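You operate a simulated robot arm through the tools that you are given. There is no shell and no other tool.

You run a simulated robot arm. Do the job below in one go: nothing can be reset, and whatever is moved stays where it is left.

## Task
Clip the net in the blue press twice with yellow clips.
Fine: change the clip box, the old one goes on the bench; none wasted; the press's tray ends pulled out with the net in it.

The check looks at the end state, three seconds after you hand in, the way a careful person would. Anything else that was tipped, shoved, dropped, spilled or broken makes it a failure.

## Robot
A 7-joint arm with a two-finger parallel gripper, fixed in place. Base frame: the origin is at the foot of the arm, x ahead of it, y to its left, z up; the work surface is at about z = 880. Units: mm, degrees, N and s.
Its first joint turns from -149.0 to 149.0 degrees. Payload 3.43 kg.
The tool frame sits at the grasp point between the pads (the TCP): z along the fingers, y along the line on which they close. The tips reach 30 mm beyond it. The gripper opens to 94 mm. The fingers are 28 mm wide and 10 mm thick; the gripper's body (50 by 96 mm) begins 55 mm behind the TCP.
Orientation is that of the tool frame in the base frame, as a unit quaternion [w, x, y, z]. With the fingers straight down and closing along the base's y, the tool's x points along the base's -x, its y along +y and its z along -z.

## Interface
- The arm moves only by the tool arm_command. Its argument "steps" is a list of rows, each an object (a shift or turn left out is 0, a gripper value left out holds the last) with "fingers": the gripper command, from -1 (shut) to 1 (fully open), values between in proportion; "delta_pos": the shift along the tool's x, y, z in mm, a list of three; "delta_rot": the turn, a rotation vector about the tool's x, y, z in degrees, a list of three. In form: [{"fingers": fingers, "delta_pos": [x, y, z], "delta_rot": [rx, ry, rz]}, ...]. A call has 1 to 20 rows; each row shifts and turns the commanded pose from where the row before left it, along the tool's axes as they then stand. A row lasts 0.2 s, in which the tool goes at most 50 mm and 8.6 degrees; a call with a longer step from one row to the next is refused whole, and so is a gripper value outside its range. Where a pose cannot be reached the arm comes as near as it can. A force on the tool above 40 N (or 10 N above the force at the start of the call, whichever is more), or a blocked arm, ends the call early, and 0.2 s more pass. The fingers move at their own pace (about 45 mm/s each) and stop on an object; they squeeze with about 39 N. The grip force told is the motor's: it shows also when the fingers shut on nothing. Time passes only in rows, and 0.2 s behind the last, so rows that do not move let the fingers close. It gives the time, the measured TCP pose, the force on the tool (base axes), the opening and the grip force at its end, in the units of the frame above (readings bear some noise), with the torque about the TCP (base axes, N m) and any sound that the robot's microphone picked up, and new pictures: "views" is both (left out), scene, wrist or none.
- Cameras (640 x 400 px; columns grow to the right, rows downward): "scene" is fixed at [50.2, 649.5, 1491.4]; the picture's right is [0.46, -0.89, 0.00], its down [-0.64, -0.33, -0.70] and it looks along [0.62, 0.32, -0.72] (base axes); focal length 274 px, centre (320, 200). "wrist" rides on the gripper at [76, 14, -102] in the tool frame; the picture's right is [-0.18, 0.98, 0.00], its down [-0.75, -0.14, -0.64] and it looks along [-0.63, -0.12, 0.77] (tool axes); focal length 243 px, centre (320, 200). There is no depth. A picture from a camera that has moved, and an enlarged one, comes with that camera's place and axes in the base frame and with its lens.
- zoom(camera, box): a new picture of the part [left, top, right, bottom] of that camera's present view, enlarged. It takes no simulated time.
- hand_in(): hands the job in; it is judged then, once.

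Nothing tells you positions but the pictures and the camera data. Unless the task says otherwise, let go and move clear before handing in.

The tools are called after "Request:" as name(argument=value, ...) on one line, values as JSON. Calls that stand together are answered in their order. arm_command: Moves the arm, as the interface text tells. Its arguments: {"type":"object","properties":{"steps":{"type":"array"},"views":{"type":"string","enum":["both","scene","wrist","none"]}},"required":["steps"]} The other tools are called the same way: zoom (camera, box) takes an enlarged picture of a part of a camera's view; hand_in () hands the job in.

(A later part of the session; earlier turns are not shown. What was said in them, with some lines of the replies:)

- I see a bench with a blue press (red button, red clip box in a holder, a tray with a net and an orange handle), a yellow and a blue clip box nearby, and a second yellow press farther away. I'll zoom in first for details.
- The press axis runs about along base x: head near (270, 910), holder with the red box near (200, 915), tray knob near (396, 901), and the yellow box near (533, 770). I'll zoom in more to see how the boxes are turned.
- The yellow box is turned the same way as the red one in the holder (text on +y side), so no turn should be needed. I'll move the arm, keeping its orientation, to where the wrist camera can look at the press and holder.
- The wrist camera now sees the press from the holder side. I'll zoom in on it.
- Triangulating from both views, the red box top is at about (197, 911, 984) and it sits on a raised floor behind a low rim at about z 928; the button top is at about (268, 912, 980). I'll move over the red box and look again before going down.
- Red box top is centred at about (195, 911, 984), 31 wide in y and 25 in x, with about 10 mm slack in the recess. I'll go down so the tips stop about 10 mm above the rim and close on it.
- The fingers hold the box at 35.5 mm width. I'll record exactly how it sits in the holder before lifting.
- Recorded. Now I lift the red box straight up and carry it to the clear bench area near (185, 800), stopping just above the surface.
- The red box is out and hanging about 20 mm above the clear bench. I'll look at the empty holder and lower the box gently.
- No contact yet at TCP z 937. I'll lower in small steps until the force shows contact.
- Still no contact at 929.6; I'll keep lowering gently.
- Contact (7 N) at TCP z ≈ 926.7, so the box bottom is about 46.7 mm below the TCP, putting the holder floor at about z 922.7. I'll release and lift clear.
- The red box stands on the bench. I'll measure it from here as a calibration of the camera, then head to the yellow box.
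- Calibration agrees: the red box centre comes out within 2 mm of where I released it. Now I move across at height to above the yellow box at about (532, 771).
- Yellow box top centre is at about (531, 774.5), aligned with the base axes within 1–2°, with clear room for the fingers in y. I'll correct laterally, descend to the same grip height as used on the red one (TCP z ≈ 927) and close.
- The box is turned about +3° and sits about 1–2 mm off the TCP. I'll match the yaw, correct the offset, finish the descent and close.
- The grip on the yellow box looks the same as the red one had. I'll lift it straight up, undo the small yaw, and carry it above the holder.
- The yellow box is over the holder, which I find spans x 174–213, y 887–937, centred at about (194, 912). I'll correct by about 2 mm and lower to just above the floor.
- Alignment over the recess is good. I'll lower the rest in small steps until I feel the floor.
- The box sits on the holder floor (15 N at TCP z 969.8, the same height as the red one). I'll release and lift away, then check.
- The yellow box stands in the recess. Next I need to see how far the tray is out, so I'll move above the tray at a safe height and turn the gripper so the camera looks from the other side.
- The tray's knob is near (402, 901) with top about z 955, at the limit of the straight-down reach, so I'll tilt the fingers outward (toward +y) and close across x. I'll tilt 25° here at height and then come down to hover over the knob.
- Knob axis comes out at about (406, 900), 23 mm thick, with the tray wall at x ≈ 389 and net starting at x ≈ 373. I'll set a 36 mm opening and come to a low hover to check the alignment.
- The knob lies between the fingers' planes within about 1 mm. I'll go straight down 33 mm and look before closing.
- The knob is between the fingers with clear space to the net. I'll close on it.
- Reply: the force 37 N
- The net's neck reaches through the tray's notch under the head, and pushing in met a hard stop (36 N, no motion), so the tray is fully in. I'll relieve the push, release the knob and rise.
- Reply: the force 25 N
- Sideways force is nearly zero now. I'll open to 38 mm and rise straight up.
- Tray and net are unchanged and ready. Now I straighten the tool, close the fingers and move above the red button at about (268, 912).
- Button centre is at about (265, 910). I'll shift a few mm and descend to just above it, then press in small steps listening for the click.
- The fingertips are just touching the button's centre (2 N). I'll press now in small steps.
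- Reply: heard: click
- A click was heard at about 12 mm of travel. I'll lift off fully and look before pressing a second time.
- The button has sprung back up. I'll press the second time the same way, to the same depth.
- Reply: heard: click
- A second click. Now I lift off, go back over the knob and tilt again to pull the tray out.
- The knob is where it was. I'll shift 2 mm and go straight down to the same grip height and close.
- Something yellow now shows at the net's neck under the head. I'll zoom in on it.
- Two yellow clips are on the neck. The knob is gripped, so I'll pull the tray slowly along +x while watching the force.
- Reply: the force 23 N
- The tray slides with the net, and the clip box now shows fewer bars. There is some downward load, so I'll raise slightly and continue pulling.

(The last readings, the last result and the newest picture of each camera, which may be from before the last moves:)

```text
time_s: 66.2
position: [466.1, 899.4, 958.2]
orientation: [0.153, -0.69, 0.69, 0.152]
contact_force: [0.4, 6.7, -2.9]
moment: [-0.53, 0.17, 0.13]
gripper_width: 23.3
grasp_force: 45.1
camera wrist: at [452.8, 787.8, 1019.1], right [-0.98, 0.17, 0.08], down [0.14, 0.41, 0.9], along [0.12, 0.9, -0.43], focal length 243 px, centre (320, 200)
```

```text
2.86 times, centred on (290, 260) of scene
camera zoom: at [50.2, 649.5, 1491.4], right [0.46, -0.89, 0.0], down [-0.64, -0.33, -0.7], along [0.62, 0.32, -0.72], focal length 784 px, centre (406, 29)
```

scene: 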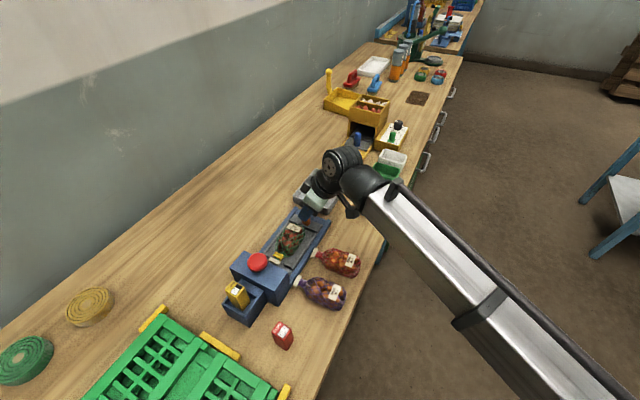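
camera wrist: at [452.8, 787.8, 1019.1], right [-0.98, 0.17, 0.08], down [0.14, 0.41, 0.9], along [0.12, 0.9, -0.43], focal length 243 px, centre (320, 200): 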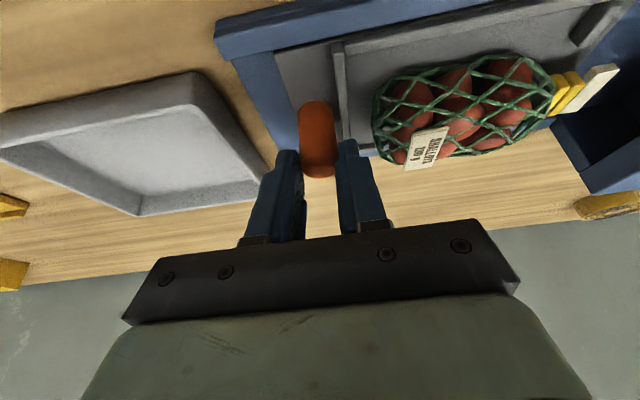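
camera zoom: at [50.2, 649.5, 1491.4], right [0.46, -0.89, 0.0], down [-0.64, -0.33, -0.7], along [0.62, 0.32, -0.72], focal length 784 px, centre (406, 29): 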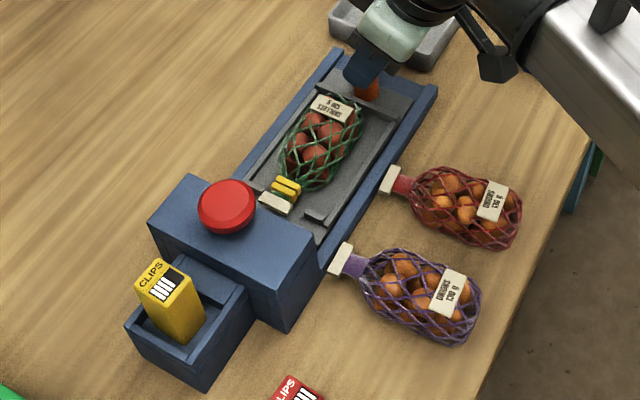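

The net with two yellow clips is clear of the head. The tray has a bit of ramp left, so I'll ease it out about 10 mm more and watch for a stop.

Request:
arm_command(steps=[{"fingers": -1, "delta_pos": [0, -3, 0]}, {"delta_pos": [0, -3, 0]}, {"delta_pos": [0, -3, 0]}, {"delta_pos": [0, -2, 0]}, {}])

Request:
zoom(camera="scene", box=[250, 190, 360, 290])

Request:
zoom(camera="wrist", box=[200, 0, 640, 240])

```text
time_s: 67.4
position: [473.6, 900.2, 958.3]
orientation: [-0.151, 0.692, -0.689, -0.156]
contact_force: [-32.0, -1.2, -5.4]
moment: [0.63, 0.28, 0.33]
gripper_width: 23.6
grasp_force: 44.7
camera wrist: at [460.1, 787.7, 1019.1], right [-0.98, 0.16, 0.08], down [0.14, 0.41, 0.9], along [0.11, 0.9, -0.43], focal length 243 px, centre (320, 200)
```

scene: 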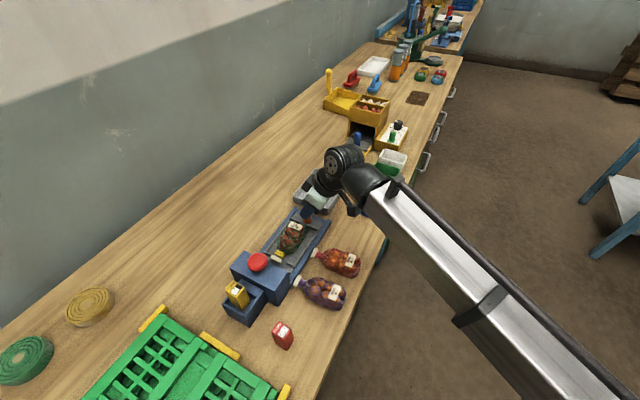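
wrist: 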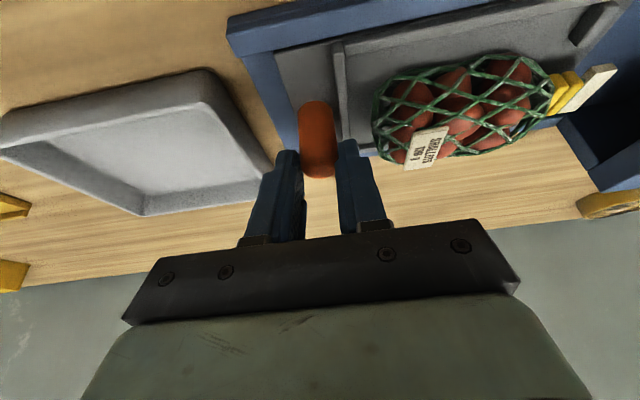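

```text
4.00 times, centred on (305, 240) of scene
camera zoom: at [50.2, 649.5, 1491.4], right [0.46, -0.89, 0.0], down [-0.64, -0.33, -0.7], along [0.62, 0.32, -0.72], focal length 1097 px, centre (380, 40)
```

zoom: 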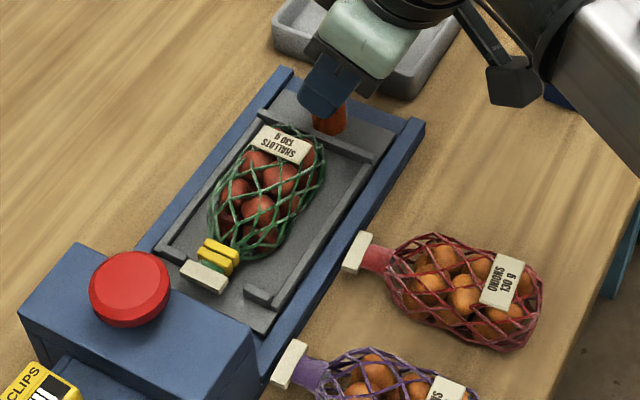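

```text
1.45 times, centred on (420, 120) of wrist
camera zoom: at [460.1, 787.7, 1019.1], right [-0.98, 0.16, 0.08], down [0.14, 0.41, 0.9], along [0.11, 0.9, -0.43], focal length 353 px, centre (174, 316)
```

zoom: 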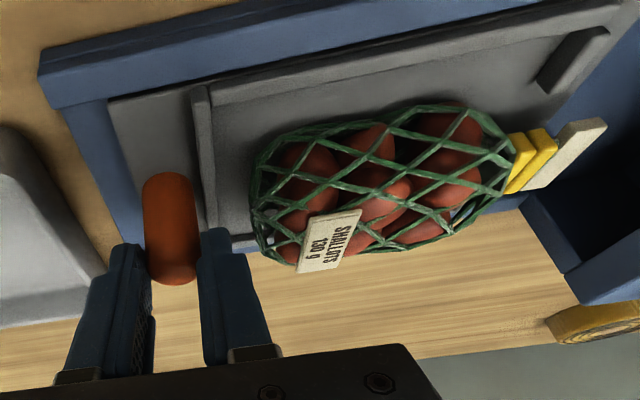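

The tray has reached its out stop (32 N), with the net and both yellow clips plain to see. I'll relieve the pull, then release.

Request:
arm_command(steps=[{"delta_pos": [0, 1.5, 0]}, {"delta_pos": [0, 1, 0]}, {}], views="none")

```text
time_s: 68.2
position: [472.5, 899.8, 958.3]
orientation: [-0.152, 0.691, -0.69, -0.154]
contact_force: [-25.7, -0.7, -14.0]
moment: [0.1, 0.33, 0.26]
gripper_width: 23.3
grasp_force: 44.6
```

Request:
arm_command(steps=[{"delta_pos": [0, 1, 0]}, {"delta_pos": [0, 1, 0]}, {}], views="none")

```text
time_s: 69.0
position: [472.8, 900.7, 957.1]
orientation: [0.152, -0.69, 0.691, 0.152]
contact_force: [-12.9, -2.2, -14.5]
moment: [-0.03, 0.76, 0.12]
gripper_width: 23.2
grasp_force: 44.9
```

Request:
arm_command(steps=[{"delta_pos": [0.3, 1, 0.7]}, {}], views="none")

```text
time_s: 69.6
position: [472.5, 900.8, 957.4]
orientation: [0.154, -0.69, 0.691, 0.151]
contact_force: [-0.9, 0.3, -5.9]
moment: [-1.2, 0.31, 0.01]
gripper_width: 23.1
grasp_force: 45.1
```

Forces are near zero. I'll open the fingers a little and rise straight up, clear of the net.

Request:
arm_command(steps=[{"fingers": -0.25}, {"fingers": -0.25}, {"fingers": -0.25}, {"delta_pos": [-5.1, 0, -10.9]}, {"delta_pos": [-8.4, 0, -18]}, {"delta_pos": [-8.4, 0, -18]}, {"delta_pos": [-14.8, 0, -31.7]}, {"delta_pos": [-14.8, 0, -31.7]}, {"delta_pos": [10, 0, -30]}, {"delta_pos": [30, 0, -30]}, {"delta_pos": [30, 0, -10]}, {}])

Request:
zoom(camera="scene", box=[210, 190, 370, 350])

Request:
zoom(camera="wrist", box=[200, 0, 640, 240])

```text
time_s: 72.2
position: [471.1, 806.7, 1112.6]
orientation: [-0.153, 0.69, -0.69, -0.153]
contact_force: [0.1, 0.2, 0.5]
moment: [0.01, -0.03, -0.01]
gripper_width: 35.3
grasp_force: 0.0
camera wrist: at [457.5, 695.8, 1174.4], right [-0.98, 0.17, 0.08], down [0.14, 0.41, 0.9], along [0.12, 0.9, -0.43], focal length 243 px, centre (320, 200)
```

scene: 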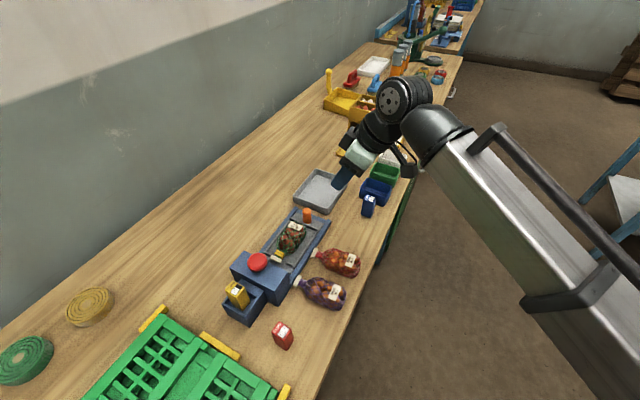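
wrist: 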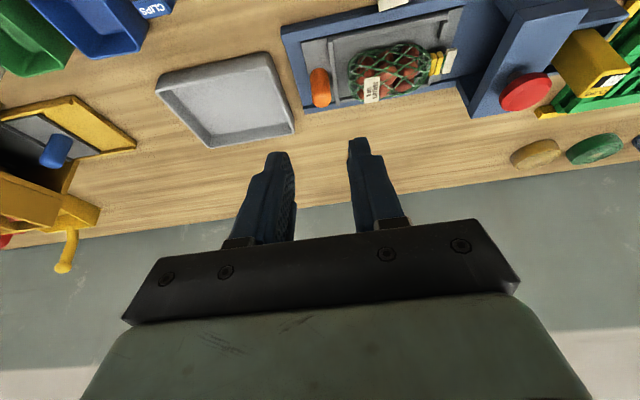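

```text
2.50 times, centred on (290, 270) of scene
camera zoom: at [50.2, 649.5, 1491.4], right [0.46, -0.89, 0.0], down [-0.64, -0.33, -0.7], along [0.62, 0.32, -0.72], focal length 686 px, centre (395, 25)
```

zoom: 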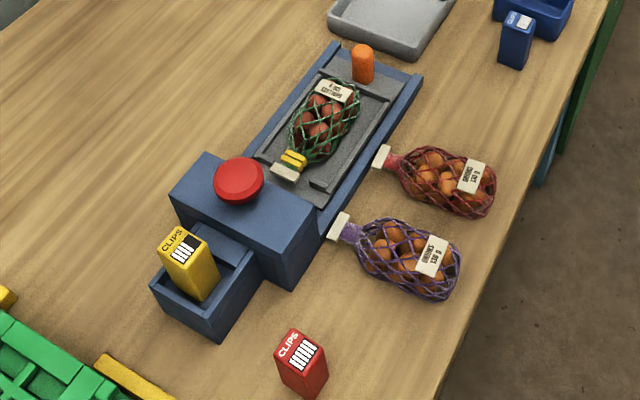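

```text
1.45 times, centred on (420, 120) of wrist
camera zoom: at [457.5, 695.8, 1174.4], right [-0.98, 0.17, 0.08], down [0.14, 0.41, 0.9], along [0.12, 0.9, -0.43], focal length 353 px, centre (174, 316)
```

zoom: 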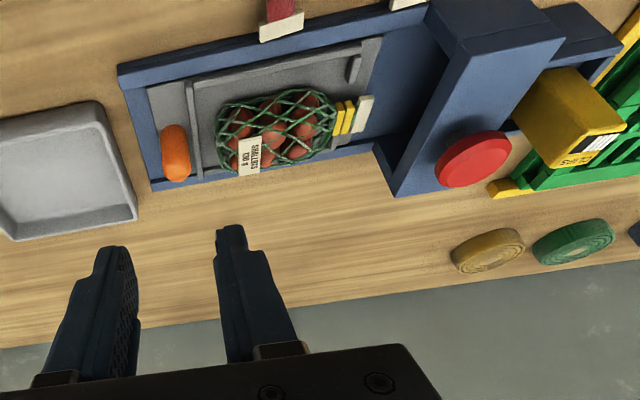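

The tray is fully out with the net in it, two yellow clips are on the neck, the yellow box is in the holder, and the red box stands on the bench. Nothing else has moved and the arm is clear, so I'm handing in.

Request:
hand_in()

```text
The job is handed in.
```

The net in the blue press now has two yellow clips on its neck, and I've handed the job in; I haven't had a result back.

- **Clip box:** the yellow box is in the press's holder, turned about 5° from straight. The old red box stands upright on the bench between the holder and the nets.
- **Clips used:** I pressed the button twice, heard one click each time, and saw both clips on the neck afterwards. None went to waste.
- **Tray:** it is pulled out to its stop with the net lying in it.

As far as the pictures show, nothing else on the bench was moved or knocked over. The gripper is open and clear of the press.
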